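You operate a simulated robot arm through the tools that you are given. There is no shell and no other tool. Be economical: measure what you need, move in short steps, check, and stop when the job is done.

Carry out the task below with a simulated two-armed robot. There is one attempt and no reset: what you move stays moved.

JOB
Pick up the grey bottle with one hand, pass it to the other hand and put it on the top of the left bench. Put the blue edge guard on the top of the steel table away on the top shelf of the dark rack. Press the button of the teal lamp to switch it off. Put one of the reflectors from the top of the long bench on the black pedal there. Close the right cupboard door. Put the green cloth on the place d. Open the pink locker door, put the sponge from the top of the dark bench on the shelf of the pink locker and shut the door again. Open the blue bench drawer, take the yellow lever from there and leave it on the place a and shut the drawer again. Put the grey pad on the place b. Put the blue pad from the top of the grey crates on the top of the long bench. Put one of the red lamps from the top of the dark bench on top of the brown parcel there. The order is free. Set down upright: grey bottle, red lamp.

The check looks at the end state, three seconds after you hand in, the way a careful person would. Anything else that was tipped, shoved, dropped, spilled or broken makes it a failure. Flat cloth is picked up by pressing the open fingertips on it (5 to 10 N) and closing them slowly along it; thin cloth reads only 2 to 8 mm in the jaws.

ROBOT AND FRAMES
Two 7-joint arms with two-finger parallel grippers on one trunk, on a base that drives. Base frame: it is fixed to the floor where the robot stands at the start and does not move with it; the origin is under the middle of the robot, x ahead of it, y to its left, z up; the surface under the hand at the start is at about z = 0.86. Units: m, rad, N and s.
The left shoulder is at the start at [0.03, 0.119, 1.035], the right one opposite. With the tool pointing down near the work surface each hand reaches from about 0.28 to 0.68 m from the robot's upright axis, wherever it stands, measured 20 degrees to its own side. Places, roughly: blue bench drawer [-6.3, -4.1, 0.8]; blue edge guard (8x6x5 cm) [-11, 0.5, 0.9]; blue pad (7x9x3 cm) [-7.7, 2.4, 0.6]; brown parcel [0, -4.25, 1]; button of the teal lamp [-12.6, 0.3, 0.9]; green cloth (10x6x4 cm) [-1.5, -2.2, 1]; grey bottle (7x7x19 cm) [0.6, -0.2, 0.9]; grey pad (10x7x6 cm) [-6.5, -4.1, 0.9]; pedal (11x7x3 cm) [-9.2, 3.7, 0.9]; pink locker door [-2.1, -4.1, 0.9]; place A (19x18 cm) [-5.12, -4.02, 0.88]; place B (19x18 cm) [-5.32, -4.02, 0.88]; place D (19x18 cm) [-5.74, -4.02, 0.88]; red lamp (4x5x7 cm) [-0.3, -4.2, 0.9]; reflector (6x2x6 cm) [-9.3, 3.7, 0.9]; right cupboard door [-9, 3.6, 1.7]; shelf of the pink locker [-2.1, -4.3, 1]; sponge (3x3x4 cm) [-0.9, -3.9, 0.9]; top of the left bench [0.6, 2.4, 0.9]; top of the long bench [-8.6, 3.6, 0.9]; top shelf of the dark rack [-12.6, -4.3, 1.4]; yellow lever (12x3x2 cm) [-6.2, -4.1, 0.7]. Payload 3.43 kg a hand.
The TCP of each hand is the grasp point between the finger pads, 0.03 m short of the fingertips. In the tool frame z runs along the fingers and y along their closing line. The gripper opens to 0.094 m. The fingers are 0.028 m wide and 0.01 m thick; the gripper's body (0.05 by 0.096 m) begins 0.055 m behind the TCP.
Orientation is told as [roll, pitch, yaw] about the base's x, y, z axes, in that order, counted from this pose: with the fingers straight down and closing along the base's y, the tool's x points along the base's -x, its y along +y and its z along -z.

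CONTROLS
- The arms move only by the tool arm_command. It takes "left_plan", "right_plan" or both (then of equal length, played together; a hand with none holds still); each is one flat list of numbers, 7 for each row, row after row: the finger opening in m, from 0 to 0.094, then the shift along the tool's x, y, z in m, then the turn, a rotation vector about the tool's x, y, z in rad. In form: [claw, dx, dy, dz, ax, ay, az, claw, dx, dy, dz, ax, ay, az, ...]. A call has 1 to 12 rows; each row shifts and turns the commanded pose from where the row before left it, along the tool's axes as they then stand. Each row takes 0.2 s and may step no farther than 0.05 m and 0.15 rad from the row before; otherwise, or with a gripper value out of range, the whole call is refused. Where a pose cannot be reached the arm comes as near as it can. A force on the tool above 40 N (or 10 N above the force at the start of the call, whichever is more), or a blocked arm, ends the call early, and 0.2 s more pass. The fingers move at their own pace (about 0.072 m/s each) and stop on an object; they squeeze with about 31 N. The grip force told is the motor's: it shows also when the fingers shut on nothing. Time passes only in rows, and 0.2 s behind the last, so rows that do not move let the fingers close. It gives the time, the measured TCP pose, the force on the tool (base axes), the opening and the grip force at its end, in the units of the frame above (readings bear some noise), with the torque about the TCP (base axes, N m) and any sound that the robot's microphone picked up.
- Cameras (640 x 400 px; columns grow to the right, rows downward): "scene" is now at [0.0437, -0.0156, 1.7368]; the picture's right is [-0.20, -0.98, 0.00], its down [-0.79, 0.16, -0.59] and it looks along [0.58, -0.12, -0.81] (base axes); focal length 275 px, centre (320, 200). "left" rides on the left gripper at [0.076, -0.014, -0.102] in its tool frame; the picture's right is [0.18, 0.98, 0.00], its down [-0.75, 0.14, -0.64] and it looks along [-0.63, 0.12, 0.77] (tool axes); focal length 243 px, centre (320, 200). "right" rides on the right gripper at [0.076, 0.014, -0.102] in its tool frame; the picture's right is [-0.18, 0.98, 0.00], its down [-0.75, -0.14, -0.64] and it looks along [-0.63, -0.12, 0.77] (tool axes); focal length 243 px, centre (320, 200). There is no depth. A picture from a camera that has moved, and an enlarged one, comes with that camera's place and axes in the base frame and with its lens.
- snapshot(camera): a new picture of that camera. It takes no simulated time.
- move_column(by): slides the trunk up (or, below 0, down) by that many m; the arms and the scene camera ride with it, the base frame stays. It gives what a move gives, with no picture.
- drive_base(legs): drives the robot by 1 to 6 legs, each [ahead, turn to the left] in m and rad, along the robot's own axes; the way and the turn of a leg run together, so that a leg with both is an arc; at most 1.5 m and 3.142 rad a leg. The arms and the cameras ride along, it lands a little off, and it stops where it bumps. It gives what a move gives.
- pan_tilt(pan, tilt): turns the head with the scene camera to pan (to the left, within 2.496 rad either way) and tilt (down, from -0.506 to 1.204), counted from straight ahead of the robot. It gives what a move gives.
- zoom(camera, box): a new picture of the part [left, top, right, bottom] of that camera's present view, enlarged. It takes no simulated time.
- hand_in(): hands the job in; it is judged then, once.

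Work in short steps. Places have to be worked out from the pictures, the camera data and where the tool is seen: move nearer, look again, correct. Check each grasp and each placing, and mend what went wrong. You have 577 turns and 370 pictures in all, those below and enlarged ones among them. Open the grippers and draw the arms clear of the work before you hand the job in, unless the task says otherwise; then end with one line.

The tools are called after "Request:" as a command line: name --argument value ..., lists and objects as JSON in quotes. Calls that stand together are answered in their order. arm_command: Moves the arms, as the interface text tells. Its arguments: {"type":"object","properties":{"left_plan":{"type":"array","items":{"type":"number"}},"right_plan":{"type":"array","items":{"type":"number"}}},"required":[]} The other tools are called the same way: move_column (by) slides the trunk up or down; drive_base (legs) drives the base; pan_tilt (pan, tilt) turns the head that bears the scene camera; snapshot (camera) takes a picture; zoom (camera, box) takes an enlarged picture of a part of a camera's view; hand_in () hands the job in.

At the start:

```text
time_s: 0.0
left_eef_pos: [0.4201, 0.0862, 1.1288]
left_orientation: [0.001, -0.001, 0.0]
left_force: [0.2, 0.1, -0.6]
left_moment: [-0.01, 0.0, -0.03]
left_gripper_width: 0.0937
left_gripper_force: 0.1
right_eef_pos: [0.3406, -0.2625, 1.1789]
right_orientation: [-0.002, 0.001, -0.001]
right_force: [0.5, -0.2, 0.1]
right_moment: [0.04, 0.02, -0.01]
right_gripper_width: 0.0938
right_gripper_force: 0.0
trunk travel left (down, up): [-0.3, 0.11]
robot x, y, heading: [-0.0029, 0.0018, 0.003]
head pan, tilt: [-0.201, 0.939]
```

scene: 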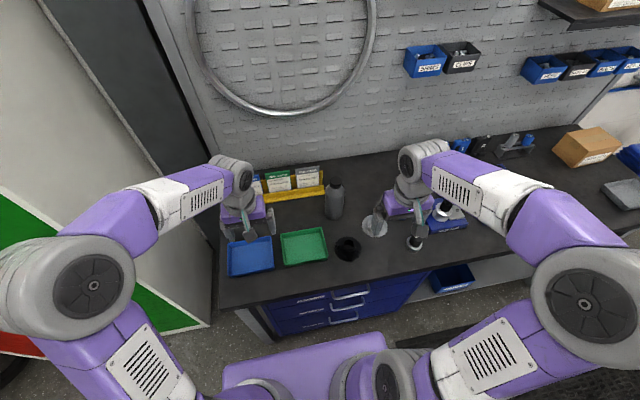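
right: 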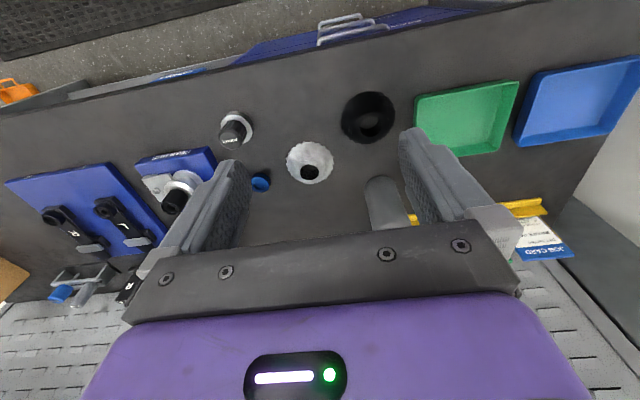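
left: 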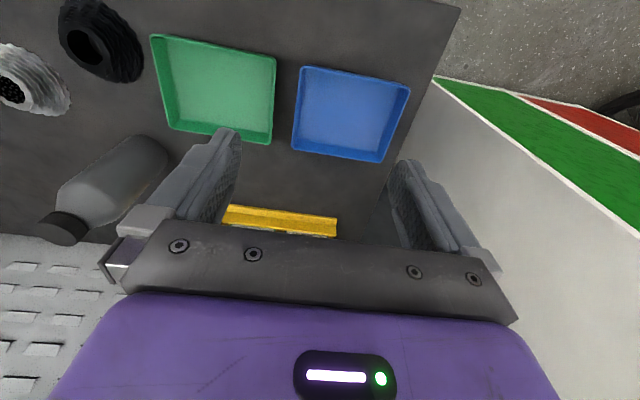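

The bottle's base appears at about (0.60, -0.19). I move the right hand above it and look.

Request:
arm_command --right_plan '[0.094, -0.042, 0.012, 0, 0, 0, 0, 0.094, -0.042, 0.012, 0, 0, 0, 0, 0.094, -0.042, 0.012, 0, 0, 0, 0, 0.094, -0.042, 0.012, 0, 0, 0, 0, 0.094, -0.042, 0.012, 0, 0, 0, 0, 0.094, -0.042, 0.012, 0, 0, 0, 0, 0.094, 0, 0, 0, 0, 0, 0]'

Request:
snapshot --camera "right"

Request:
snapshot --camera "scene"

```text
time_s: 1.6
left_eef_pos: [0.4189, 0.0854, 1.1291]
left_orientation: [0.0, -0.002, 0.0]
left_force: [-1.0, -0.4, -0.7]
left_moment: [0.02, -0.04, -0.01]
left_gripper_width: 0.0939
left_gripper_force: 0.0
right_eef_pos: [0.5924, -0.1929, 1.1795]
right_orientation: [0.0, -0.001, -0.001]
right_force: [0.2, 0.3, 1.0]
right_moment: [-0.01, -0.03, 0.02]
right_gripper_width: 0.094
right_gripper_force: 0.1
trunk travel left (down, up): [-0.3, 0.11]
robot x, y, heading: [0.0009, -0.0008, 0.001]
head pan, tilt: [-0.201, 0.939]
```

```text
366 pictures are left
camera right: at [0.5136, -0.1775, 1.2825], right [0.18, 0.98, 0.0], down [0.75, -0.14, 0.64], along [0.63, -0.12, -0.77], focal length 243 px, centre (320, 200)
```

right: 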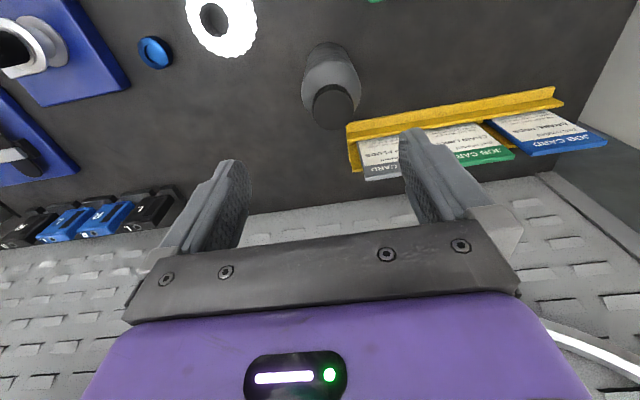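

```text
365 pictures are left
camera scene: at [0.042, -0.0161, 1.7369], right [-0.2, -0.98, 0.0], down [-0.79, 0.16, -0.59], along [0.58, -0.12, -0.81], focal length 275 px, centre (320, 200)
```

scene: 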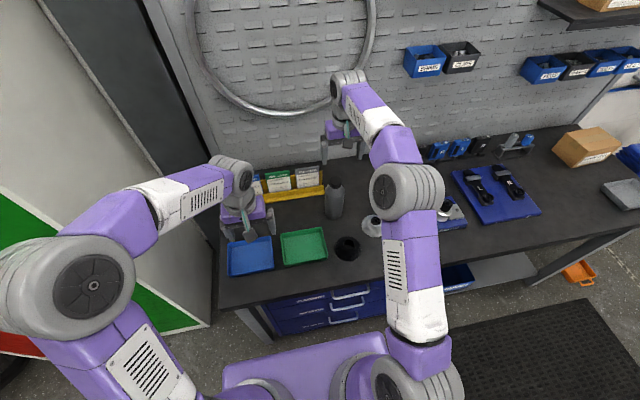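

The bottle is centred at about (0.594, -0.180), so I shift 1.3 cm in y and descend.

Request:
arm_command --right_plan '[0.094, 0, 0.013, 0, 0, 0, 0, 0.094, 0, 0, 0.04, 0, 0, 0, 0.094, 0, 0, 0.04, 0, 0, 0, 0.094, 0, 0, 0.03, 0, 0, 0, 0.094, 0, 0, 0, 0, 0, 0]'

Request:
snapshot --camera "right"

```text
time_s: 2.8
left_eef_pos: [0.4199, 0.086, 1.129]
left_orientation: [0.0, -0.001, 0.001]
left_force: [0.7, 0.9, -0.3]
left_moment: [-0.01, 0.02, 0.0]
left_gripper_width: 0.0938
left_gripper_force: 0.1
right_eef_pos: [0.5915, -0.179, 1.0679]
right_orientation: [-0.002, 0.001, -0.001]
right_force: [0.2, 0.5, 0.4]
right_moment: [0.02, 0.01, 0.0]
right_gripper_width: 0.0941
right_gripper_force: 0.1
trunk travel left (down, up): [-0.3, 0.11]
robot x, y, heading: [0.001, 0.0011, -0.003]
head pan, tilt: [-0.201, 0.939]
```

```text
364 pictures are left
camera right: at [0.5137, -0.1645, 1.1708], right [0.18, 0.98, 0.0], down [0.75, -0.14, 0.64], along [0.63, -0.12, -0.77], focal length 243 px, centre (320, 200)
```

right: 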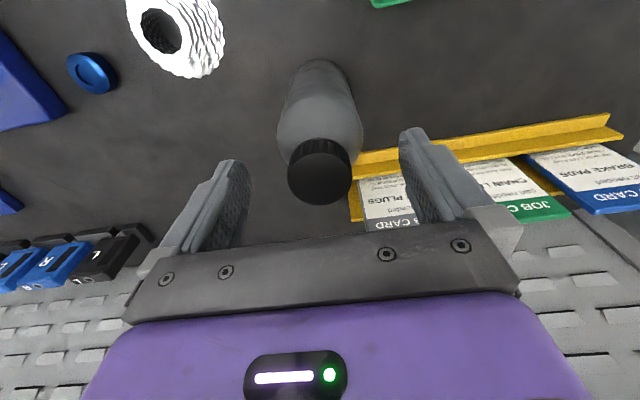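

Aligned within 2 mm. I descend to z≈1.012 and close.

Request:
arm_command --right_plan '[0.094, 0, 0, 0.03, 0, 0, 0, 0.094, 0, 0, 0.026, 0, 0, 0, 0.094, 0, 0, 0, 0, 0, 0, 0.05, 0, 0, 0, 0, 0, 0, 0.02, 0, 0, 0, 0, 0, 0, 0.0, 0, 0, 0, 0, 0, 0, 0.0, 0, 0, 0, 0, 0, 0]'

Request:
snapshot --camera "right"

```text
time_s: 4.4
left_eef_pos: [0.4203, 0.0857, 1.1292]
left_orientation: [0.0, -0.001, 0.001]
left_force: [-1.0, 0.3, 0.9]
left_moment: [-0.03, 0.01, -0.03]
left_gripper_width: 0.0941
left_gripper_force: 0.0
right_eef_pos: [0.5924, -0.1774, 1.0132]
right_orientation: [0.0, 0.0, -0.001]
right_force: [-0.5, -1.8, 0.2]
right_moment: [-0.18, 0.02, -0.02]
right_gripper_width: 0.0667
right_gripper_force: 30.4
trunk travel left (down, up): [-0.3, 0.11]
robot x, y, heading: [-0.0009, 0.0004, -0.002]
head pan, tilt: [-0.201, 0.939]
```

```text
363 pictures are left
camera right: at [0.5151, -0.1635, 1.1155], right [0.18, 0.98, 0.0], down [0.75, -0.14, 0.64], along [0.63, -0.12, -0.77], focal length 243 px, centre (320, 200)
```

right: 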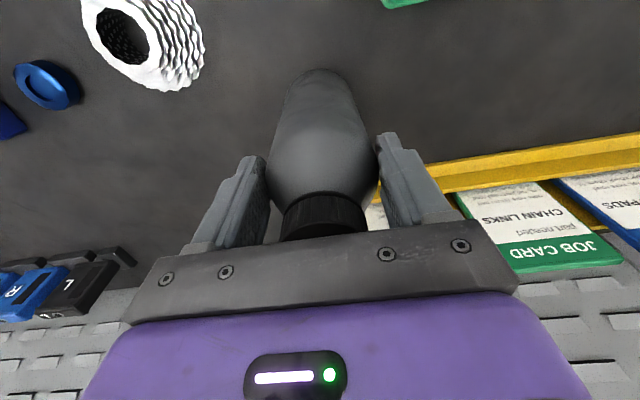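

Grip confirmed at 66.7 mm. I lift the bottle while the left hand pitches forward in place.

Request:
arm_command --right_plan '[0.0, 0, 0, -0.03, 0, 0, 0, 0.0, 0, 0, -0.04, 0, 0, 0, 0.0, 0, 0, -0.04, 0, 0, 0, 0.0, 0, 0, -0.04, 0, 0, 0, 0.0, 0, 0, -0.04, 0, 0, 0, 0.0, 0, 0, -0.04, 0, 0, 0, 0, 0, 0, 0, 0, 0, 0, 0, 0, 0, 0, 0, 0, 0]' --left_plan '[0.094, 0.03, 0, 0, 0, -0.13, 0, 0.094, 0.03, 0, 0, 0, -0.13, 0, 0.094, 0, 0, 0, 0, -0.13, 0, 0.094, 0, 0, 0, 0, -0.13, 0, 0.094, 0, 0, 0, 0, -0.13, 0, 0.094, 0, 0, 0, 0, -0.13, 0, 0.094, 0, 0, 0, 0, -0.13, 0, 0.094, 0, 0, 0, 0, -0.13, 0]'

Request:
snapshot --camera "scene"

```text
time_s: 6.2
left_eef_pos: [0.4153, 0.0573, 1.1463]
left_orientation: [-0.001, -1.041, 0.0]
left_force: [-0.1, 0.6, 1.4]
left_moment: [0.02, 0.01, 0.02]
left_gripper_width: 0.0941
left_gripper_force: 0.1
left hand out of reach, approached as far as the arm can: row 6, 7, 8
right_eef_pos: [0.5924, -0.176, 1.2453]
right_orientation: [0.001, 0.001, 0.0]
right_force: [-0.3, -0.9, -6.0]
right_moment: [-0.01, 0.04, 0.0]
right_gripper_width: 0.0666
right_gripper_force: 31.1
trunk travel left (down, up): [-0.3, 0.11]
robot x, y, heading: [-0.0001, -0.0009, 0.001]
head pan, tilt: [-0.201, 0.939]
```

```text
362 pictures are left
camera scene: at [0.0453, -0.0162, 1.7368], right [-0.2, -0.98, 0.0], down [-0.79, 0.16, -0.59], along [0.58, -0.12, -0.81], focal length 275 px, centre (320, 200)
```

scene: 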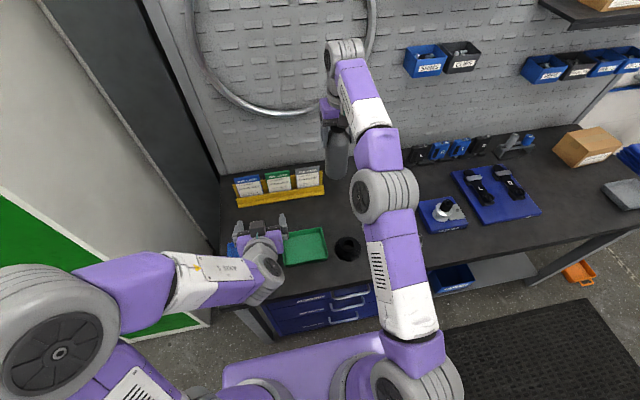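

I bring the bottle over in front of the left hand.

Request:
arm_command --right_plan '[0.0, 0.004, 0.043, 0, 0, 0, 0, 0.0, 0.004, 0.043, 0, 0, 0, 0, 0.0, 0.004, 0.043, 0, 0, 0, 0, 0.0, 0.004, 0.043, 0, 0, 0, 0, 0.0, 0.004, 0.043, 0, 0, 0, 0, 0, 0, 0, 0, 0, 0, 0]'

Request:
snapshot --camera "left"

```text
time_s: 7.6
left_eef_pos: [0.4161, 0.0571, 1.1474]
left_orientation: [0.003, -1.038, -0.002]
left_force: [-0.9, -0.1, 0.5]
left_moment: [0.01, 0.01, 0.05]
left_gripper_width: 0.0941
left_gripper_force: 0.0
right_eef_pos: [0.5546, 0.0374, 1.2408]
right_orientation: [-0.001, -0.001, -0.002]
right_force: [0.5, -0.2, -6.7]
right_moment: [0.02, 0.08, -0.02]
right_gripper_width: 0.0665
right_gripper_force: 31.1
right hand out of reach, approached as far as the arm can: row 4, 5
trunk travel left (down, up): [-0.3, 0.11]
robot x, y, heading: [-0.0037, -0.0024, -0.001]
head pan, tilt: [-0.201, 0.939]
```

```text
361 pictures are left
camera left: at [0.2878, 0.0433, 1.1334], right [-0.09, 0.98, -0.16], down [-0.17, 0.14, 0.98], along [0.98, 0.12, 0.16], focal length 243 px, centre (320, 200)
```

left: 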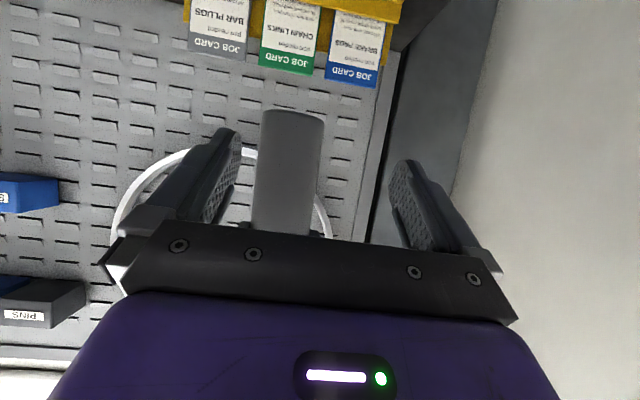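

The bottle is at (0.555, 0.037). I move the left hand in y first, then forward most of the way, and check.

Request:
arm_command --left_plan '[0.094, 0, -0.02, 0, 0, 0, 0, 0.094, -0.019, 0, 0.029, 0, 0, 0, 0.094, -0.019, 0, 0.029, 0, 0, 0, 0.094, -0.019, 0, 0.029, 0, 0, 0, 0.094, 0, 0, 0, 0, 0, 0]'

Request:
snapshot --camera "left"

```text
time_s: 8.8
left_eef_pos: [0.5182, 0.0397, 1.1513]
left_orientation: [0.001, -1.042, 0.0]
left_force: [0.7, -0.2, 0.5]
left_moment: [-0.03, -0.01, 0.0]
left_gripper_width: 0.0941
left_gripper_force: 0.1
right_eef_pos: [0.5533, 0.0378, 1.2401]
right_orientation: [0.001, 0.0, 0.002]
right_force: [-0.8, 0.1, -6.1]
right_moment: [-0.01, 0.03, 0.02]
right_gripper_width: 0.0669
right_gripper_force: 31.2
trunk travel left (down, up): [-0.3, 0.11]
robot x, y, heading: [-0.001, -0.0016, -0.001]
head pan, tilt: [-0.201, 0.939]
```

```text
360 pictures are left
camera left: at [0.3919, 0.0249, 1.1387], right [-0.09, 0.98, -0.16], down [-0.17, 0.14, 0.97], along [0.98, 0.12, 0.16], focal length 243 px, centre (320, 200)
```

left: 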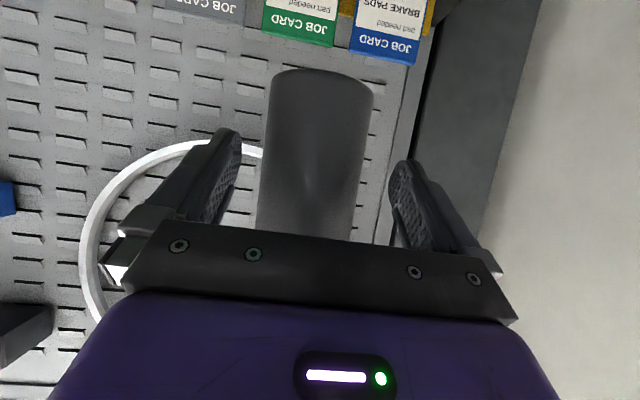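

Centred. I advance 3.2 cm and close the left fingers on the body.

Request:
arm_command --left_plan '[0.094, -0.016, 0, 0.0275, 0, 0, 0, 0.094, 0, 0, 0, 0, 0, 0, 0.05, 0, 0, 0, 0, 0, 0, 0.0, 0, 0, 0, 0, 0, 0, 0.0, 0, 0, 0, 0, 0, 0, 0.0, 0, 0, 0, 0, 0, 0]'

Request:
snapshot --camera "left"

Request:
snapshot --camera "scene"

```text
time_s: 10.2
left_eef_pos: [0.5514, 0.0365, 1.1517]
left_orientation: [0.001, -1.041, -0.004]
left_force: [4.3, -9.7, 0.6]
left_moment: [0.44, 0.21, -0.06]
left_gripper_width: 0.0703
left_gripper_force: 31.3
right_eef_pos: [0.5529, 0.0378, 1.2419]
right_orientation: [0.003, 0.002, -0.001]
right_force: [-4.2, 9.8, -3.3]
right_moment: [0.45, 0.23, 0.04]
right_gripper_width: 0.0667
right_gripper_force: 30.5
trunk travel left (down, up): [-0.3, 0.11]
robot x, y, heading: [0.0019, 0.0019, 0.002]
head pan, tilt: [-0.201, 0.939]
```

```text
359 pictures are left
camera left: at [0.424, 0.024, 1.1381], right [-0.09, 0.98, -0.16], down [-0.17, 0.14, 0.97], along [0.98, 0.12, 0.16], focal length 243 px, centre (320, 200)
```

left: 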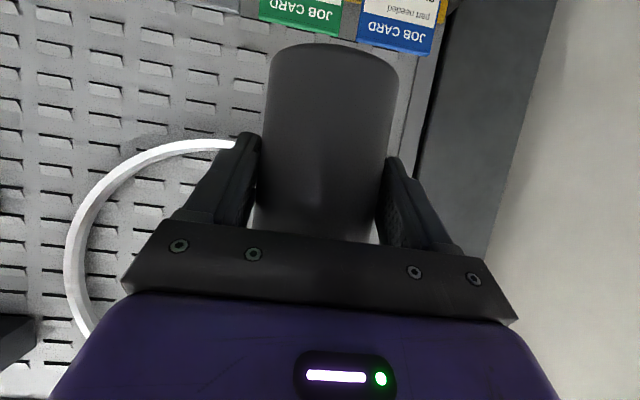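

```text
358 pictures are left
camera scene: at [0.0445, -0.0155, 1.7368], right [-0.2, -0.98, 0.0], down [-0.79, 0.16, -0.59], along [0.58, -0.12, -0.81], focal length 275 px, centre (320, 200)
```

scene: 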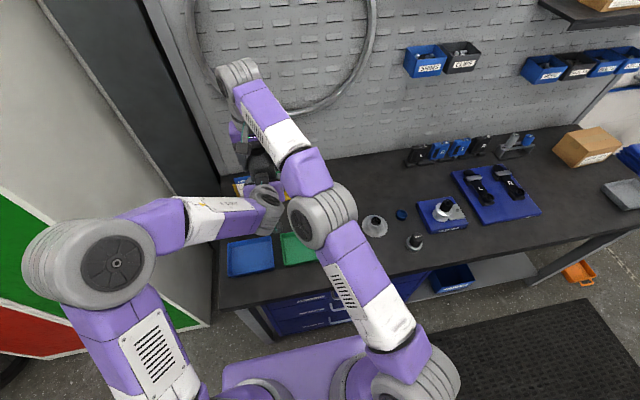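

Both hands hold it. I open the right hand and lift it clear.

Request:
arm_command --right_plan '[0.094, 0, 0, 0, 0, 0, 0, 0.094, 0, 0, 0, 0, 0, 0, 0.094, 0, 0, -0.03, 0, 0, 0, 0.094, 0, 0, -0.04, 0, 0, 0, 0.094, 0.02, -0.02, -0.03, 0, 0, 0, 0.094, 0.02, -0.04, 0, 0, 0, 0, 0.094, 0.02, -0.04, 0, 0, 0, 0, 0.094, 0.02, -0.04, 0, 0, 0, 0, 0.094, 0.02, -0.04, 0, 0, 0, 0, 0.094, 0.02, -0.04, 0, 0, 0, 0, 0.094, 0, 0, 0, 0, 0, 0]'

Request:
snapshot --camera "scene"

```text
time_s: 12.6
left_eef_pos: [0.5517, 0.0398, 1.1512]
left_orientation: [-0.002, -1.039, 0.002]
left_force: [-0.2, 0.3, 0.0]
left_moment: [-0.02, 0.1, 0.01]
left_gripper_width: 0.0703
left_gripper_force: 30.6
right_eef_pos: [0.4192, -0.2021, 1.3108]
right_orientation: [-0.001, 0.002, 0.0]
right_force: [-0.3, 0.8, 0.0]
right_moment: [0.02, 0.03, 0.02]
right_gripper_width: 0.0939
right_gripper_force: 0.1
right hand out of reach, approached as far as the arm can: row 3, 4
trunk travel left (down, up): [-0.3, 0.11]
robot x, y, heading: [-0.0012, 0.0017, -0.003]
head pan, tilt: [-0.201, 0.939]
```

```text
357 pictures are left
camera scene: at [0.0454, -0.0145, 1.7368], right [-0.2, -0.98, 0.0], down [-0.79, 0.16, -0.59], along [0.58, -0.12, -0.81], focal length 275 px, centre (320, 200)
```

scene: 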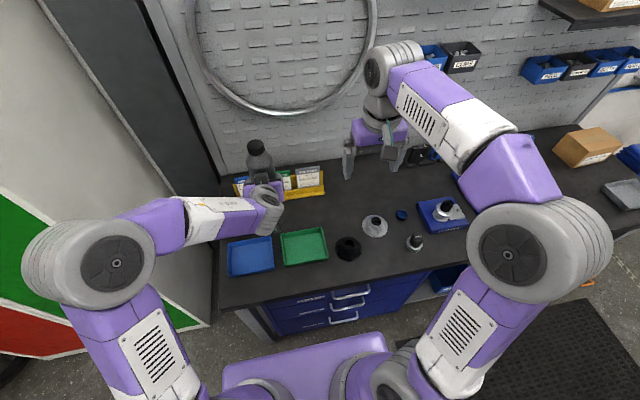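

The left hand has the bottle. I retract both hands and look around to the left to plan the way.

Request:
arm_command --left_plan '[0.0, 0.02, 0, -0.034, 0, 0, 0, 0.0, 0.02, 0, -0.034, 0, 0, 0, 0.0, 0.02, 0, -0.034, 0, 0, 0, 0.0, 0.01, 0.02, -0.017, 0, 0, 0, 0.0, 0, 0.02, 0, 0, 0, 0]' --right_plan '[0.094, 0.02, 0, 0, 0, 0, 0, 0.094, 0.02, 0, 0, 0, 0, 0, 0.094, 0.02, 0, 0, 0, 0, 0, 0.094, 0.02, 0, 0, 0, 0, 0, 0.094, 0, 0, 0, 0, 0, 0]'

Request:
pan_tilt --pan 1.3 --tilt 0.25

Request:
snapshot --camera "scene"

Request:
pan_tilt --pan 2.49 --tilt 0.25

Request:
snapshot --camera "scene"

Request:
pan_tilt --pan -1.9 --tilt 0.25

Request:
snapshot --camera "scene"

```text
time_s: 13.8
left_eef_pos: [0.4199, 0.0737, 1.1555]
left_orientation: [0.002, -1.038, 0.0]
left_force: [1.0, 0.0, -6.5]
left_moment: [0.02, 0.04, 0.01]
left_gripper_width: 0.0705
left_gripper_force: 31.0
left hand out of reach, approached as far as the arm can: row 5
right_eef_pos: [0.3411, -0.2008, 1.3101]
right_orientation: [-0.001, 0.002, 0.0]
right_force: [0.5, 0.7, 0.1]
right_moment: [-0.02, 0.01, 0.01]
right_gripper_width: 0.094
right_gripper_force: 0.1
trunk travel left (down, up): [-0.3, 0.11]
robot x, y, heading: [0.0008, 0.0008, 0.002]
head pan, tilt: [-0.201, 0.939]
```

```text
time_s: 15.4
left_eef_pos: [0.4189, 0.0735, 1.157]
left_orientation: [-0.001, -1.038, -0.002]
left_force: [-0.6, -0.1, -6.9]
left_moment: [0.06, 0.09, -0.02]
left_gripper_width: 0.0703
left_gripper_force: 31.2
right_eef_pos: [0.3411, -0.2023, 1.3114]
right_orientation: [-0.001, 0.0, 0.0]
right_force: [-0.2, 0.1, -0.9]
right_moment: [-0.01, 0.02, 0.0]
right_gripper_width: 0.094
right_gripper_force: 0.0
trunk travel left (down, up): [-0.3, 0.11]
robot x, y, heading: [0.0021, -0.0023, -0.002]
head pan, tilt: [1.3, 0.25]
```

```text
356 pictures are left
camera scene: at [-0.0026, 0.0891, 1.7967], right [0.96, -0.27, 0.0], down [-0.07, -0.24, -0.97], along [0.26, 0.93, -0.25], focal length 275 px, centre (320, 200)
```

scene: 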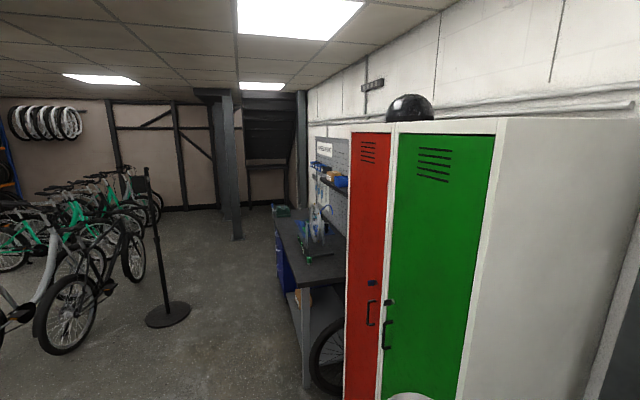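

```text
time_s: 16.8
left_eef_pos: [0.4197, 0.0731, 1.1565]
left_orientation: [0.0, -1.039, -0.001]
left_force: [0.2, 0.0, -6.6]
left_moment: [0.01, 0.08, 0.03]
left_gripper_width: 0.0704
left_gripper_force: 30.9
right_eef_pos: [0.3384, -0.2018, 1.3105]
right_orientation: [-0.001, 0.0, 0.001]
right_force: [0.3, 0.3, -0.1]
right_moment: [-0.02, -0.02, 0.0]
right_gripper_width: 0.094
right_gripper_force: 0.1
trunk travel left (down, up): [-0.3, 0.11]
robot x, y, heading: [0.0008, -0.0008, 0.001]
head pan, tilt: [2.491, 0.25]
```

```text
355 pictures are left
camera scene: at [-0.1019, 0.0558, 1.7967], right [0.61, 0.8, 0.0], down [0.2, -0.15, -0.97], along [-0.77, 0.59, -0.25], focal length 275 px, centre (320, 200)
```

scene: 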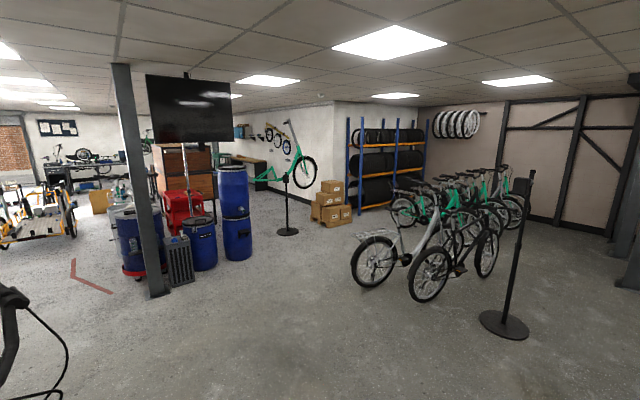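

```text
time_s: 20.3
left_eef_pos: [0.4191, 0.0735, 1.1566]
left_orientation: [0.0, -1.038, 0.0]
left_force: [0.0, -0.1, -5.9]
left_moment: [0.0, 0.03, 0.02]
left_gripper_width: 0.0701
left_gripper_force: 30.9
right_eef_pos: [0.3398, -0.2019, 1.3111]
right_orientation: [0.0, 0.0, -0.001]
right_force: [-0.3, 0.1, 0.1]
right_moment: [0.01, -0.02, 0.04]
right_gripper_width: 0.094
right_gripper_force: 0.0
trunk travel left (down, up): [-0.3, 0.11]
robot x, y, heading: [-0.0024, 0.001, -0.003]
head pan, tilt: [-1.901, 0.25]
```

```text
354 pictures are left
camera scene: at [-0.0579, -0.0893, 1.7967], right [-0.95, 0.32, 0.0], down [0.08, 0.23, -0.97], along [-0.31, -0.92, -0.25], focal length 275 px, centre (320, 200)
```

scene: 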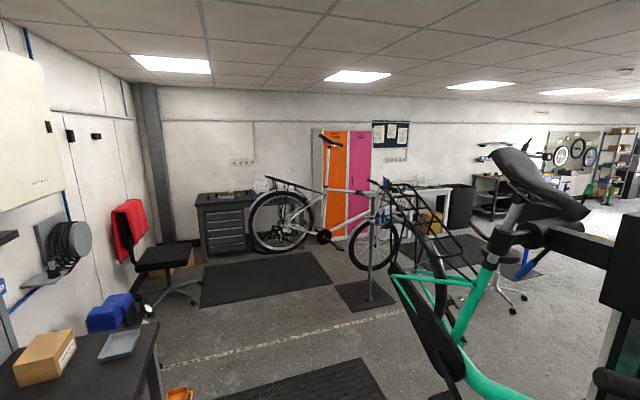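

The left bench lies past the lockers, with its front edge at about x≈0.27. I back off a little, turn left and drive along at x≈-0.3 to y≈2.3, then face it.

Request:
drive_base --legs '[[-0.15, 0], [0, 1.65], [1.2, 0], [1.1, 0], [0, -1.65]]'

Request:
pan_tilt --pan 0 --tilt 0.7

Request:
snapshot --camera "scene"

```text
time_s: 40.6
left_eef_pos: [0.1966, 2.3328, 1.1564]
left_orientation: [0.002, -1.041, -0.092]
left_force: [-0.5, 0.1, -6.6]
left_moment: [-0.01, 0.12, -0.02]
left_gripper_width: 0.0697
left_gripper_force: 30.7
right_eef_pos: [0.0918, 2.0657, 1.3099]
right_orientation: [-0.001, 0.0, -0.092]
right_force: [0.4, 0.0, 0.7]
right_moment: [-0.01, 0.06, 0.01]
right_gripper_width: 0.094
right_gripper_force: 0.0
trunk travel left (down, up): [-0.3, 0.11]
robot x, y, heading: [-0.2264, 2.2978, -0.093]
head pan, tilt: [-1.901, 0.25]
```

```text
time_s: 42.5
left_eef_pos: [0.1967, 2.3337, 1.1563]
left_orientation: [0.0, -1.039, -0.094]
left_force: [0.6, -0.3, -6.1]
left_moment: [-0.03, 0.13, -0.02]
left_gripper_width: 0.0695
left_gripper_force: 30.6
right_eef_pos: [0.0926, 2.0667, 1.3103]
right_orientation: [0.001, 0.0, -0.092]
right_force: [-0.3, -0.4, -0.4]
right_moment: [-0.04, 0.0, -0.01]
right_gripper_width: 0.0941
right_gripper_force: 0.0
trunk travel left (down, up): [-0.3, 0.11]
robot x, y, heading: [-0.2289, 2.3005, -0.096]
head pan, tilt: [0.0, 0.7]
```

```text
353 pictures are left
camera scene: at [-0.1708, 2.2927, 1.7558], right [-0.09, -1.0, 0.0], down [-0.64, 0.06, -0.76], along [0.76, -0.07, -0.64], focal length 275 px, centre (320, 200)
```

scene: 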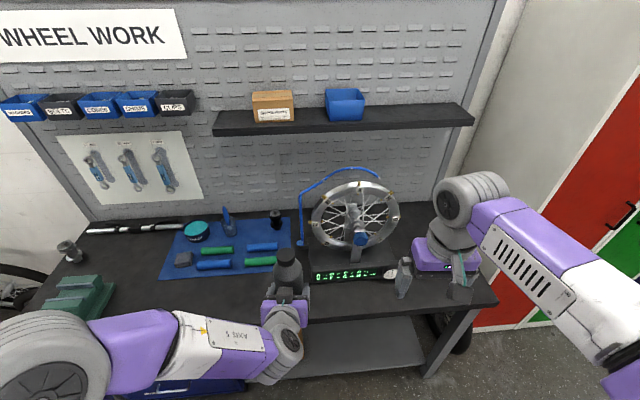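

There is a free strip at the front of the bench around (0.37, 2.60). I drive a little closer, straightening out.

Request:
drive_base --legs '[[0.12, 0.094]]'

Request:
snapshot --camera "scene"

```text
time_s: 43.7
left_eef_pos: [0.3094, 2.3648, 1.1559]
left_orientation: [-0.001, -1.039, -0.004]
left_force: [0.6, -0.5, -5.6]
left_moment: [-0.05, 0.07, 0.0]
left_gripper_width: 0.0696
left_gripper_force: 30.7
right_eef_pos: [0.2294, 2.089, 1.3107]
right_orientation: [0.0, 0.0, -0.003]
right_force: [0.4, 0.8, -0.3]
right_moment: [0.02, 0.0, 0.01]
right_gripper_width: 0.0941
right_gripper_force: 0.0
trunk travel left (down, up): [-0.3, 0.11]
robot x, y, heading: [-0.1068, 2.2941, -0.007]
head pan, tilt: [0.0, 0.7]
```

```text
352 pictures are left
camera scene: at [-0.0527, 2.292, 1.7559], right [0.0, -1.0, 0.0], down [-0.64, 0.0, -0.76], along [0.76, 0.0, -0.64], focal length 275 px, centre (320, 200)
```

scene: 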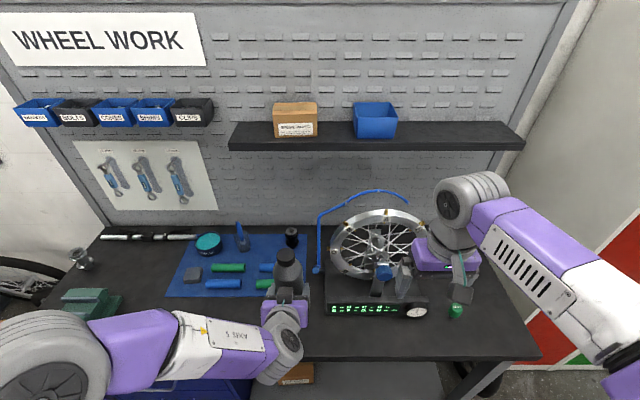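

I move over (0.38, 2.56) and descend to about 2 cm above the table.

Request:
arm_command --left_plan '[0.0, -0.009, 0.049, 0.015, 0, 0, 0, 0.0, -0.009, 0.049, 0.015, 0, 0, 0, 0.0, -0.009, 0.049, 0.015, 0, 0, 0, 0.0, -0.009, 0.049, 0.015, 0, 0, 0, 0.0, 0.0345, 0, 0.0202, 0, 0, 0, 0.0, 0.0345, 0, 0.0202, 0, 0, 0, 0.0, 0.0345, 0, 0.0202, 0, 0, 0, 0.0, 0.0345, 0, 0.0202, 0, 0, 0, 0.0, 0.0345, 0, 0.0202, 0, 0, 0, 0, 0, 0, 0, 0, 0, 0]'

Request:
snapshot --camera "scene"

Request:
snapshot --camera "left"

```text
refused: row 1 steps farther than a row can; nothing moved
```

```text
351 pictures are left
camera scene: at [-0.0527, 2.292, 1.7559], right [0.0, -1.0, 0.0], down [-0.64, 0.0, -0.76], along [0.76, 0.0, -0.64], focal length 275 px, centre (320, 200)
```

scene: 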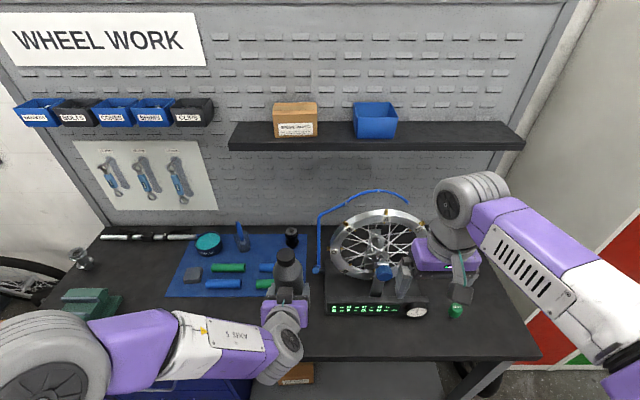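

```text
350 pictures are left
camera left: at [0.1824, 2.3514, 1.1429], right [-0.09, 0.98, -0.16], down [-0.17, 0.14, 0.98], along [0.98, 0.11, 0.16], focal length 243 px, centre (320, 200)
```

left: 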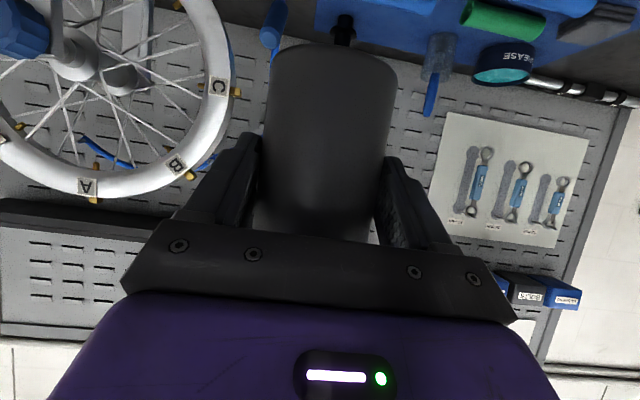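

The first row was too long, so I use smaller steps.

Request:
arm_command --left_plan '[0.0, -0.007, 0.039, 0.012, 0, 0, 0, 0.0, -0.007, 0.039, 0.012, 0, 0, 0, 0.0, -0.007, 0.039, 0.012, 0, 0, 0, 0.0, -0.007, 0.039, 0.012, 0, 0, 0, 0.0, -0.007, 0.039, 0.012, 0, 0, 0, 0.0, 0.0345, 0, 0.0202, 0, 0, 0, 0.0, 0.0345, 0, 0.0202, 0, 0, 0, 0.0, 0.0345, 0, 0.0202, 0, 0, 0, 0.0, 0.0345, 0, 0.0202, 0, 0, 0, 0.0, 0.0345, 0, 0.0202, 0, 0, 0, 0, 0, 0, 0, 0, 0, 0]'

Request:
snapshot --camera "scene"

```text
time_s: 46.1
left_eef_pos: [0.38, 2.5616, 0.9522]
left_orientation: [0.006, -1.04, -0.006]
left_force: [0.9, 0.1, -6.7]
left_moment: [0.0, 0.09, -0.02]
left_gripper_width: 0.0694
left_gripper_force: 31.0
right_eef_pos: [0.2292, 2.0889, 1.3116]
right_orientation: [0.0, -0.001, -0.004]
right_force: [0.4, -0.6, -0.3]
right_moment: [0.02, -0.01, -0.02]
right_gripper_width: 0.0941
right_gripper_force: 0.1
trunk travel left (down, up): [-0.3, 0.11]
robot x, y, heading: [-0.1125, 2.292, -0.007]
head pan, tilt: [0.0, 0.7]
```

```text
349 pictures are left
camera scene: at [-0.0522, 2.2914, 1.7559], right [0.0, -1.0, 0.0], down [-0.64, 0.0, -0.76], along [0.76, 0.0, -0.64], focal length 275 px, centre (320, 200)
```

scene: 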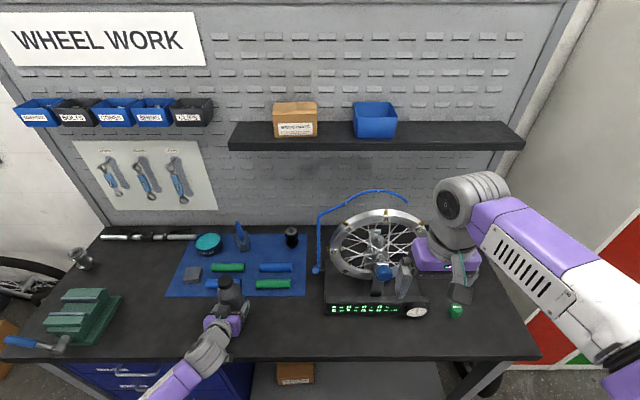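

Clear all round. I lower in small steps until the bottle touches.

Request:
arm_command --left_plan '[0, 0.0043, 0, 0.0025, 0, 0, 0, 0, 0.0043, 0, 0.0025, 0, 0, 0, 0, 0.0043, 0, 0.0025, 0, 0, 0, 0, 0, 0, 0, 0, 0, 0]'

```text
time_s: 47.1
left_eef_pos: [0.3788, 2.5611, 0.9415]
left_orientation: [0.001, -1.038, -0.003]
left_force: [0.0, 0.2, -6.1]
left_moment: [0.0, 0.1, 0.0]
left_gripper_width: 0.0694
left_gripper_force: 30.8
right_eef_pos: [0.2291, 2.0898, 1.3108]
right_orientation: [0.0, -0.001, -0.005]
right_force: [0.4, 0.0, 0.6]
right_moment: [0.02, -0.01, 0.01]
right_gripper_width: 0.0939
right_gripper_force: 0.0
trunk travel left (down, up): [-0.3, 0.11]
robot x, y, heading: [-0.1101, 2.2927, -0.006]
head pan, tilt: [0.0, 0.7]
```

Still free (force −6 N). I keep lowering.

Request:
arm_command --left_plan '[0, 0.0043, 0, 0.0025, 0, 0, 0, 0, 0.0043, 0, 0.0025, 0, 0, 0, 0, 0, 0, 0, 0, 0, 0]'

```text
time_s: 47.9
left_eef_pos: [0.3799, 2.5616, 0.9304]
left_orientation: [0.0, -1.039, -0.002]
left_force: [0.4, -0.7, -6.7]
left_moment: [0.04, 0.07, -0.01]
left_gripper_width: 0.0691
left_gripper_force: 31.0
right_eef_pos: [0.2288, 2.089, 1.3105]
right_orientation: [0.001, 0.0, -0.003]
right_force: [-0.2, 0.3, -0.4]
right_moment: [-0.02, -0.01, 0.0]
right_gripper_width: 0.0942
right_gripper_force: 0.0
trunk travel left (down, up): [-0.3, 0.11]
robot x, y, heading: [-0.11, 2.2916, -0.005]
head pan, tilt: [0.0, 0.7]
```

Request:
arm_command --left_plan '[0, 0.0026, 0, 0.0015, 0, 0, 0, 0, 0.0026, 0, 0.0015, 0, 0, 0, 0, 0, 0, 0, 0, 0, 0]'

```text
time_s: 48.7
left_eef_pos: [0.378, 2.5594, 0.925]
left_orientation: [0.0, -1.037, -0.002]
left_force: [-0.4, -0.3, -7.1]
left_moment: [-0.04, 0.09, -0.02]
left_gripper_width: 0.069
left_gripper_force: 30.9
right_eef_pos: [0.2295, 2.0898, 1.3101]
right_orientation: [0.001, 0.0, -0.004]
right_force: [0.5, 0.0, 0.5]
right_moment: [0.0, 0.0, 0.03]
right_gripper_width: 0.0941
right_gripper_force: 0.0
trunk travel left (down, up): [-0.3, 0.11]
robot x, y, heading: [-0.1089, 2.2966, -0.006]
head pan, tilt: [0.0, 0.7]
```

Nearly there; I continue in small steps.

Request:
arm_command --left_plan '[0, 0.0026, 0, 0.0015, 0, 0, 0, 0, 0, 0, 0, 0, 0, 0]'

Request:
snapshot --camera "left"

```text
time_s: 49.3
left_eef_pos: [0.3792, 2.5601, 0.9254]
left_orientation: [0.001, -1.042, -0.007]
left_force: [1.0, -0.7, 2.5]
left_moment: [0.16, -0.21, 0.01]
left_gripper_width: 0.0694
left_gripper_force: 30.7
right_eef_pos: [0.2299, 2.0894, 1.3103]
right_orientation: [0.002, 0.002, -0.004]
right_force: [0.3, 0.7, -0.4]
right_moment: [0.0, 0.02, -0.03]
right_gripper_width: 0.094
right_gripper_force: 0.2
trunk travel left (down, up): [-0.3, 0.11]
robot x, y, heading: [-0.1121, 2.2915, -0.006]
head pan, tilt: [0.0, 0.7]
```

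```text
348 pictures are left
camera left: at [0.2518, 2.5464, 0.9103], right [-0.09, 0.98, -0.16], down [-0.17, 0.14, 0.97], along [0.98, 0.11, 0.16], focal length 243 px, centre (320, 200)
```

left: 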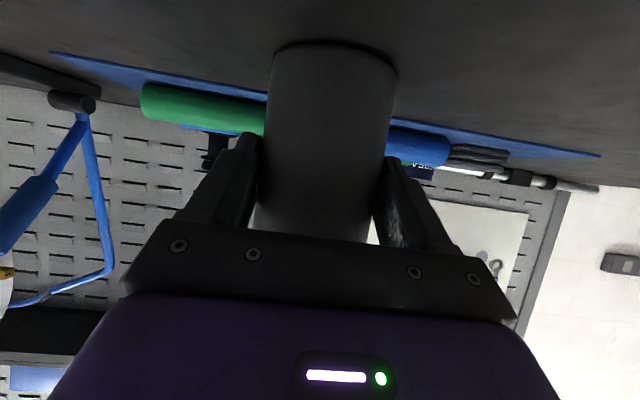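

It touches down (force +2.5 N). I open and withdraw straight back.

Request:
arm_command --left_plan '[0.03, 0, 0, 0, 0, 0, 0, 0.07, 0, 0, 0, 0, 0, 0, 0.094, 0, 0, 0, 0, 0, 0, 0.094, 0, 0, 0, 0, 0, 0, 0.094, 0.0152, 0, -0.0258, 0, 0, 0, 0.094, 0.0152, 0, -0.0258, 0, 0, 0, 0.094, 0.0152, 0, -0.0258, 0, 0, 0, 0.094, -0.02, 0, -0.035, 0, 0, 0, 0.094, -0.02, 0, -0.035, 0, 0, 0, 0.094, -0.02, 0, -0.035, 0, 0, 0]'

Request:
snapshot --camera "scene"

```text
time_s: 51.5
left_eef_pos: [0.285, 2.6031, 0.9961]
left_orientation: [-0.002, -1.04, -0.004]
left_force: [-0.7, -0.3, -0.5]
left_moment: [-0.01, -0.02, -0.03]
left_gripper_width: 0.0941
left_gripper_force: 0.1
left hand out of reach, approached as far as the arm can: row 6, 8, 9, 10
right_eef_pos: [0.2293, 2.0895, 1.3101]
right_orientation: [0.001, 0.001, -0.004]
right_force: [0.9, 0.8, 0.3]
right_moment: [-0.03, -0.02, -0.02]
right_gripper_width: 0.094
right_gripper_force: 0.1
trunk travel left (down, up): [-0.3, 0.11]
robot x, y, heading: [-0.1104, 2.2931, -0.004]
head pan, tilt: [0.0, 0.7]
```

```text
347 pictures are left
camera scene: at [-0.0533, 2.2922, 1.7559], right [0.0, -1.0, 0.0], down [-0.64, 0.0, -0.76], along [0.76, 0.0, -0.64], focal length 275 px, centre (320, 200)
```

scene: 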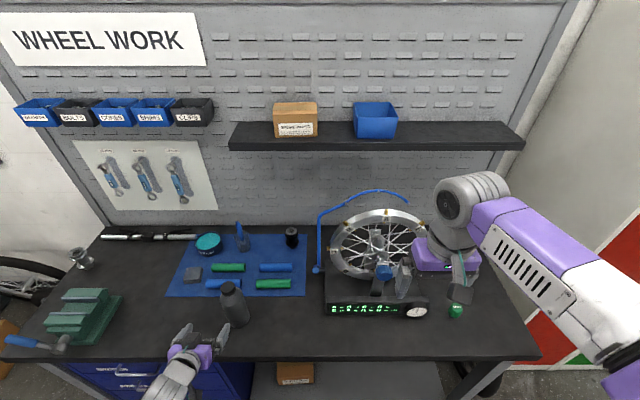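

The bottle stands upright. I back off, straighten the left hand and tuck it in.

Request:
drive_base --legs '[[-0.2, 0]]'

Request:
arm_command --left_plan '[0.094, -0.02, -0.02, -0.01, 0, 0.13, 0, 0.094, -0.02, -0.02, -0.02, 0, 0.13, 0, 0.094, 0, -0.02, -0.03, 0, 0.13, 0, 0.094, 0, -0.02, -0.03, 0, 0.13, 0, 0.094, 0, 0, -0.03, 0, 0.13, 0, 0.094, 0, 0, -0.03, 0, 0.13, 0, 0.094, 0, 0, -0.03, 0, 0.13, 0, 0.094, 0, 0, -0.03, 0, 0.13, 0, 0.094, 0, 0, -0.03, 0, 0, 0, 0.094, 0, 0, 0, 0, 0, 0]'

```text
time_s: 53.1
left_eef_pos: [0.0872, 2.6044, 0.9959]
left_orientation: [-0.001, -1.039, -0.003]
left_force: [0.2, 0.6, -0.1]
left_moment: [0.04, 0.02, 0.03]
left_gripper_width: 0.094
left_gripper_force: 0.1
right_eef_pos: [0.0314, 2.0902, 1.3104]
right_orientation: [0.0, 0.0, -0.002]
right_force: [-1.1, -0.6, 0.6]
right_moment: [-0.04, -0.03, -0.01]
right_gripper_width: 0.0941
right_gripper_force: 0.0
trunk travel left (down, up): [-0.3, 0.11]
robot x, y, heading: [-0.3082, 2.2946, -0.006]
head pan, tilt: [0.0, 0.7]
```

```text
time_s: 55.3
left_eef_pos: [0.017, 2.5273, 1.2333]
left_orientation: [-0.001, 0.002, -0.004]
left_force: [0.3, 0.3, -0.2]
left_moment: [0.0, -0.02, 0.01]
left_gripper_width: 0.0937
left_gripper_force: 0.1
left hand out of reach, approached as far as the arm can: row 1
right_eef_pos: [0.0328, 2.0911, 1.3103]
right_orientation: [0.0, 0.001, -0.003]
right_force: [0.1, 0.2, 0.4]
right_moment: [-0.03, 0.02, -0.03]
right_gripper_width: 0.0941
right_gripper_force: 0.1
trunk travel left (down, up): [-0.3, 0.11]
robot x, y, heading: [-0.304, 2.296, -0.004]
head pan, tilt: [0.0, 0.7]
```

Now I turn right and drive back towards the start region, then look ahead.

Request:
drive_base --legs '[[0, -1.43], [1.4, 0]]'

Request:
pan_tilt --pan -0.4 --tilt 0.4

Request:
snapshot --camera "scene"

```text
time_s: 65.5
left_eef_pos: [0.1739, 0.679, 1.233]
left_orientation: [0.0, 0.002, -1.426]
left_force: [-0.4, -0.7, 0.5]
left_moment: [-0.02, 0.01, 0.0]
left_gripper_width: 0.0943
left_gripper_force: 0.0
right_eef_pos: [-0.2558, 0.5987, 1.3108]
right_orientation: [0.0, 0.0, -1.426]
right_force: [0.4, 0.0, 0.1]
right_moment: [0.01, 0.01, -0.01]
right_gripper_width: 0.0941
right_gripper_force: 0.1
trunk travel left (down, up): [-0.3, 0.11]
robot x, y, heading: [-0.1089, 0.9608, -1.425]
head pan, tilt: [0.0, 0.7]
```

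```text
time_s: 66.4
left_eef_pos: [0.1731, 0.6791, 1.2345]
left_orientation: [-0.001, 0.0, -1.427]
left_force: [0.0, 0.5, 0.0]
left_moment: [0.02, 0.01, -0.04]
left_gripper_width: 0.0941
left_gripper_force: 0.1
right_eef_pos: [-0.256, 0.5984, 1.311]
right_orientation: [-0.001, 0.0, -1.427]
right_force: [0.7, -0.3, -0.2]
right_moment: [-0.03, 0.02, 0.02]
right_gripper_width: 0.094
right_gripper_force: 0.0
trunk travel left (down, up): [-0.3, 0.11]
robot x, y, heading: [-0.1048, 0.9643, -1.425]
head pan, tilt: [-0.4, 0.4]
```

```text
346 pictures are left
camera scene: at [-0.131, 0.903, 1.7827], right [-0.97, 0.25, 0.0], down [0.1, 0.38, -0.92], along [-0.23, -0.89, -0.39], focal length 275 px, centre (320, 200)
```

scene: 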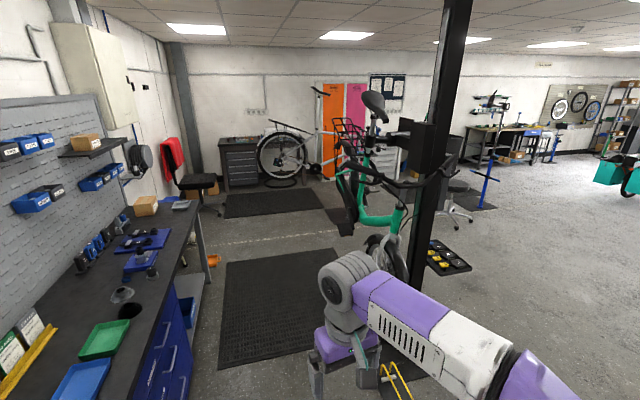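

The corridor around x≈-0.15 is clear. I drive on towards the dark bench.

Request:
drive_base --legs '[[0, -0.175], [1.5, 0], [1.4, 0]]'

Request:
pan_tilt --pan -0.2 --tilt 0.45

Request:
snapshot --camera "scene"

```text
time_s: 81.0
left_eef_pos: [0.0484, -2.2534, 1.2328]
left_orientation: [0.0, -0.002, -1.593]
left_force: [0.8, 0.3, -1.1]
left_moment: [-0.01, 0.01, 0.0]
left_gripper_width: 0.094
left_gripper_force: 0.1
right_eef_pos: [-0.389, -2.2611, 1.3101]
right_orientation: [-0.001, 0.001, -1.593]
right_force: [0.1, 0.4, -0.6]
right_moment: [0.03, 0.02, 0.04]
right_gripper_width: 0.0941
right_gripper_force: 0.1
trunk travel left (down, up): [-0.3, 0.11]
robot x, y, heading: [-0.1785, -1.9223, -1.593]
head pan, tilt: [-0.4, 0.4]
```

```text
time_s: 81.8
left_eef_pos: [0.0476, -2.2541, 1.2335]
left_orientation: [-0.001, 0.0, -1.593]
left_force: [-0.2, 0.6, -0.2]
left_moment: [-0.04, 0.01, 0.02]
left_gripper_width: 0.0942
left_gripper_force: 0.1
right_eef_pos: [-0.3897, -2.2608, 1.3111]
right_orientation: [0.0, 0.001, -1.593]
right_force: [0.9, -0.4, -0.3]
right_moment: [0.01, 0.06, 0.03]
right_gripper_width: 0.0938
right_gripper_force: 0.1
trunk travel left (down, up): [-0.3, 0.11]
robot x, y, heading: [-0.1807, -1.9244, -1.595]
head pan, tilt: [-0.201, 0.45]
```

```text
345 pictures are left
camera scene: at [-0.198, -1.986, 1.7781], right [-0.98, 0.22, 0.0], down [0.1, 0.42, -0.9], along [-0.2, -0.88, -0.44], focal length 275 px, centre (320, 200)
```

scene: 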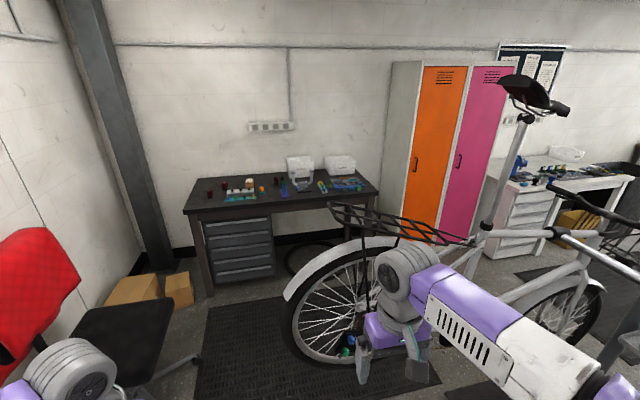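

The bike's rear wheel and the chair narrow the way. I look steeply down to judge the robot's own footprint.

Request:
pan_tilt --pan 0 --tilt 1.2

Request:
snapshot --camera "scene"

Request:
pan_tilt --pan 2.3 --tilt 1.2

Request:
snapshot --camera "scene"

```text
time_s: 82.9
left_eef_pos: [0.0469, -2.2539, 1.2343]
left_orientation: [0.002, 0.0, -1.594]
left_force: [0.3, 0.1, -0.7]
left_moment: [0.04, -0.02, 0.03]
left_gripper_width: 0.094
left_gripper_force: 0.1
right_eef_pos: [-0.3896, -2.2608, 1.3099]
right_orientation: [0.001, 0.001, -1.593]
right_force: [-0.4, 0.6, 0.7]
right_moment: [-0.02, 0.0, 0.03]
right_gripper_width: 0.094
right_gripper_force: 0.0
trunk travel left (down, up): [-0.3, 0.11]
robot x, y, heading: [-0.1784, -1.9247, -1.592]
head pan, tilt: [0.0, 1.201]
```

```text
344 pictures are left
camera scene: at [-0.1789, -1.9524, 1.7199], right [-1.0, 0.02, 0.0], down [0.02, 0.93, -0.36], along [-0.01, -0.36, -0.93], focal length 275 px, centre (320, 200)
```

scene: 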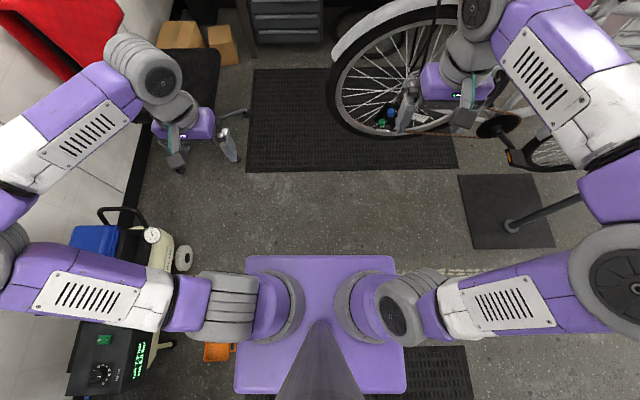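

```text
time_s: 85.0
left_eef_pos: [0.0478, -2.2538, 1.2334]
left_orientation: [0.0, 0.0, -1.594]
left_force: [-0.8, -0.5, 0.2]
left_moment: [-0.03, 0.03, -0.02]
left_gripper_width: 0.094
left_gripper_force: 0.0
right_eef_pos: [-0.3898, -2.2613, 1.3106]
right_orientation: [0.0, 0.001, -1.593]
right_force: [-0.3, -0.5, 1.0]
right_moment: [0.02, -0.04, -0.03]
right_gripper_width: 0.0944
right_gripper_force: 0.1
trunk travel left (down, up): [-0.3, 0.11]
robot x, y, heading: [-0.1814, -1.9311, -1.595]
head pan, tilt: [2.3, 1.201]
```

```text
343 pictures are left
camera scene: at [-0.1351, -1.8602, 1.7199], right [0.65, -0.76, 0.0], down [-0.71, -0.61, -0.36], along [0.28, 0.24, -0.93], focal length 275 px, centre (320, 200)
```

scene: 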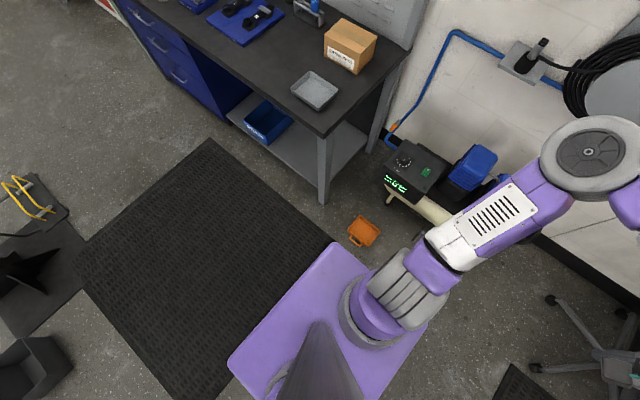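

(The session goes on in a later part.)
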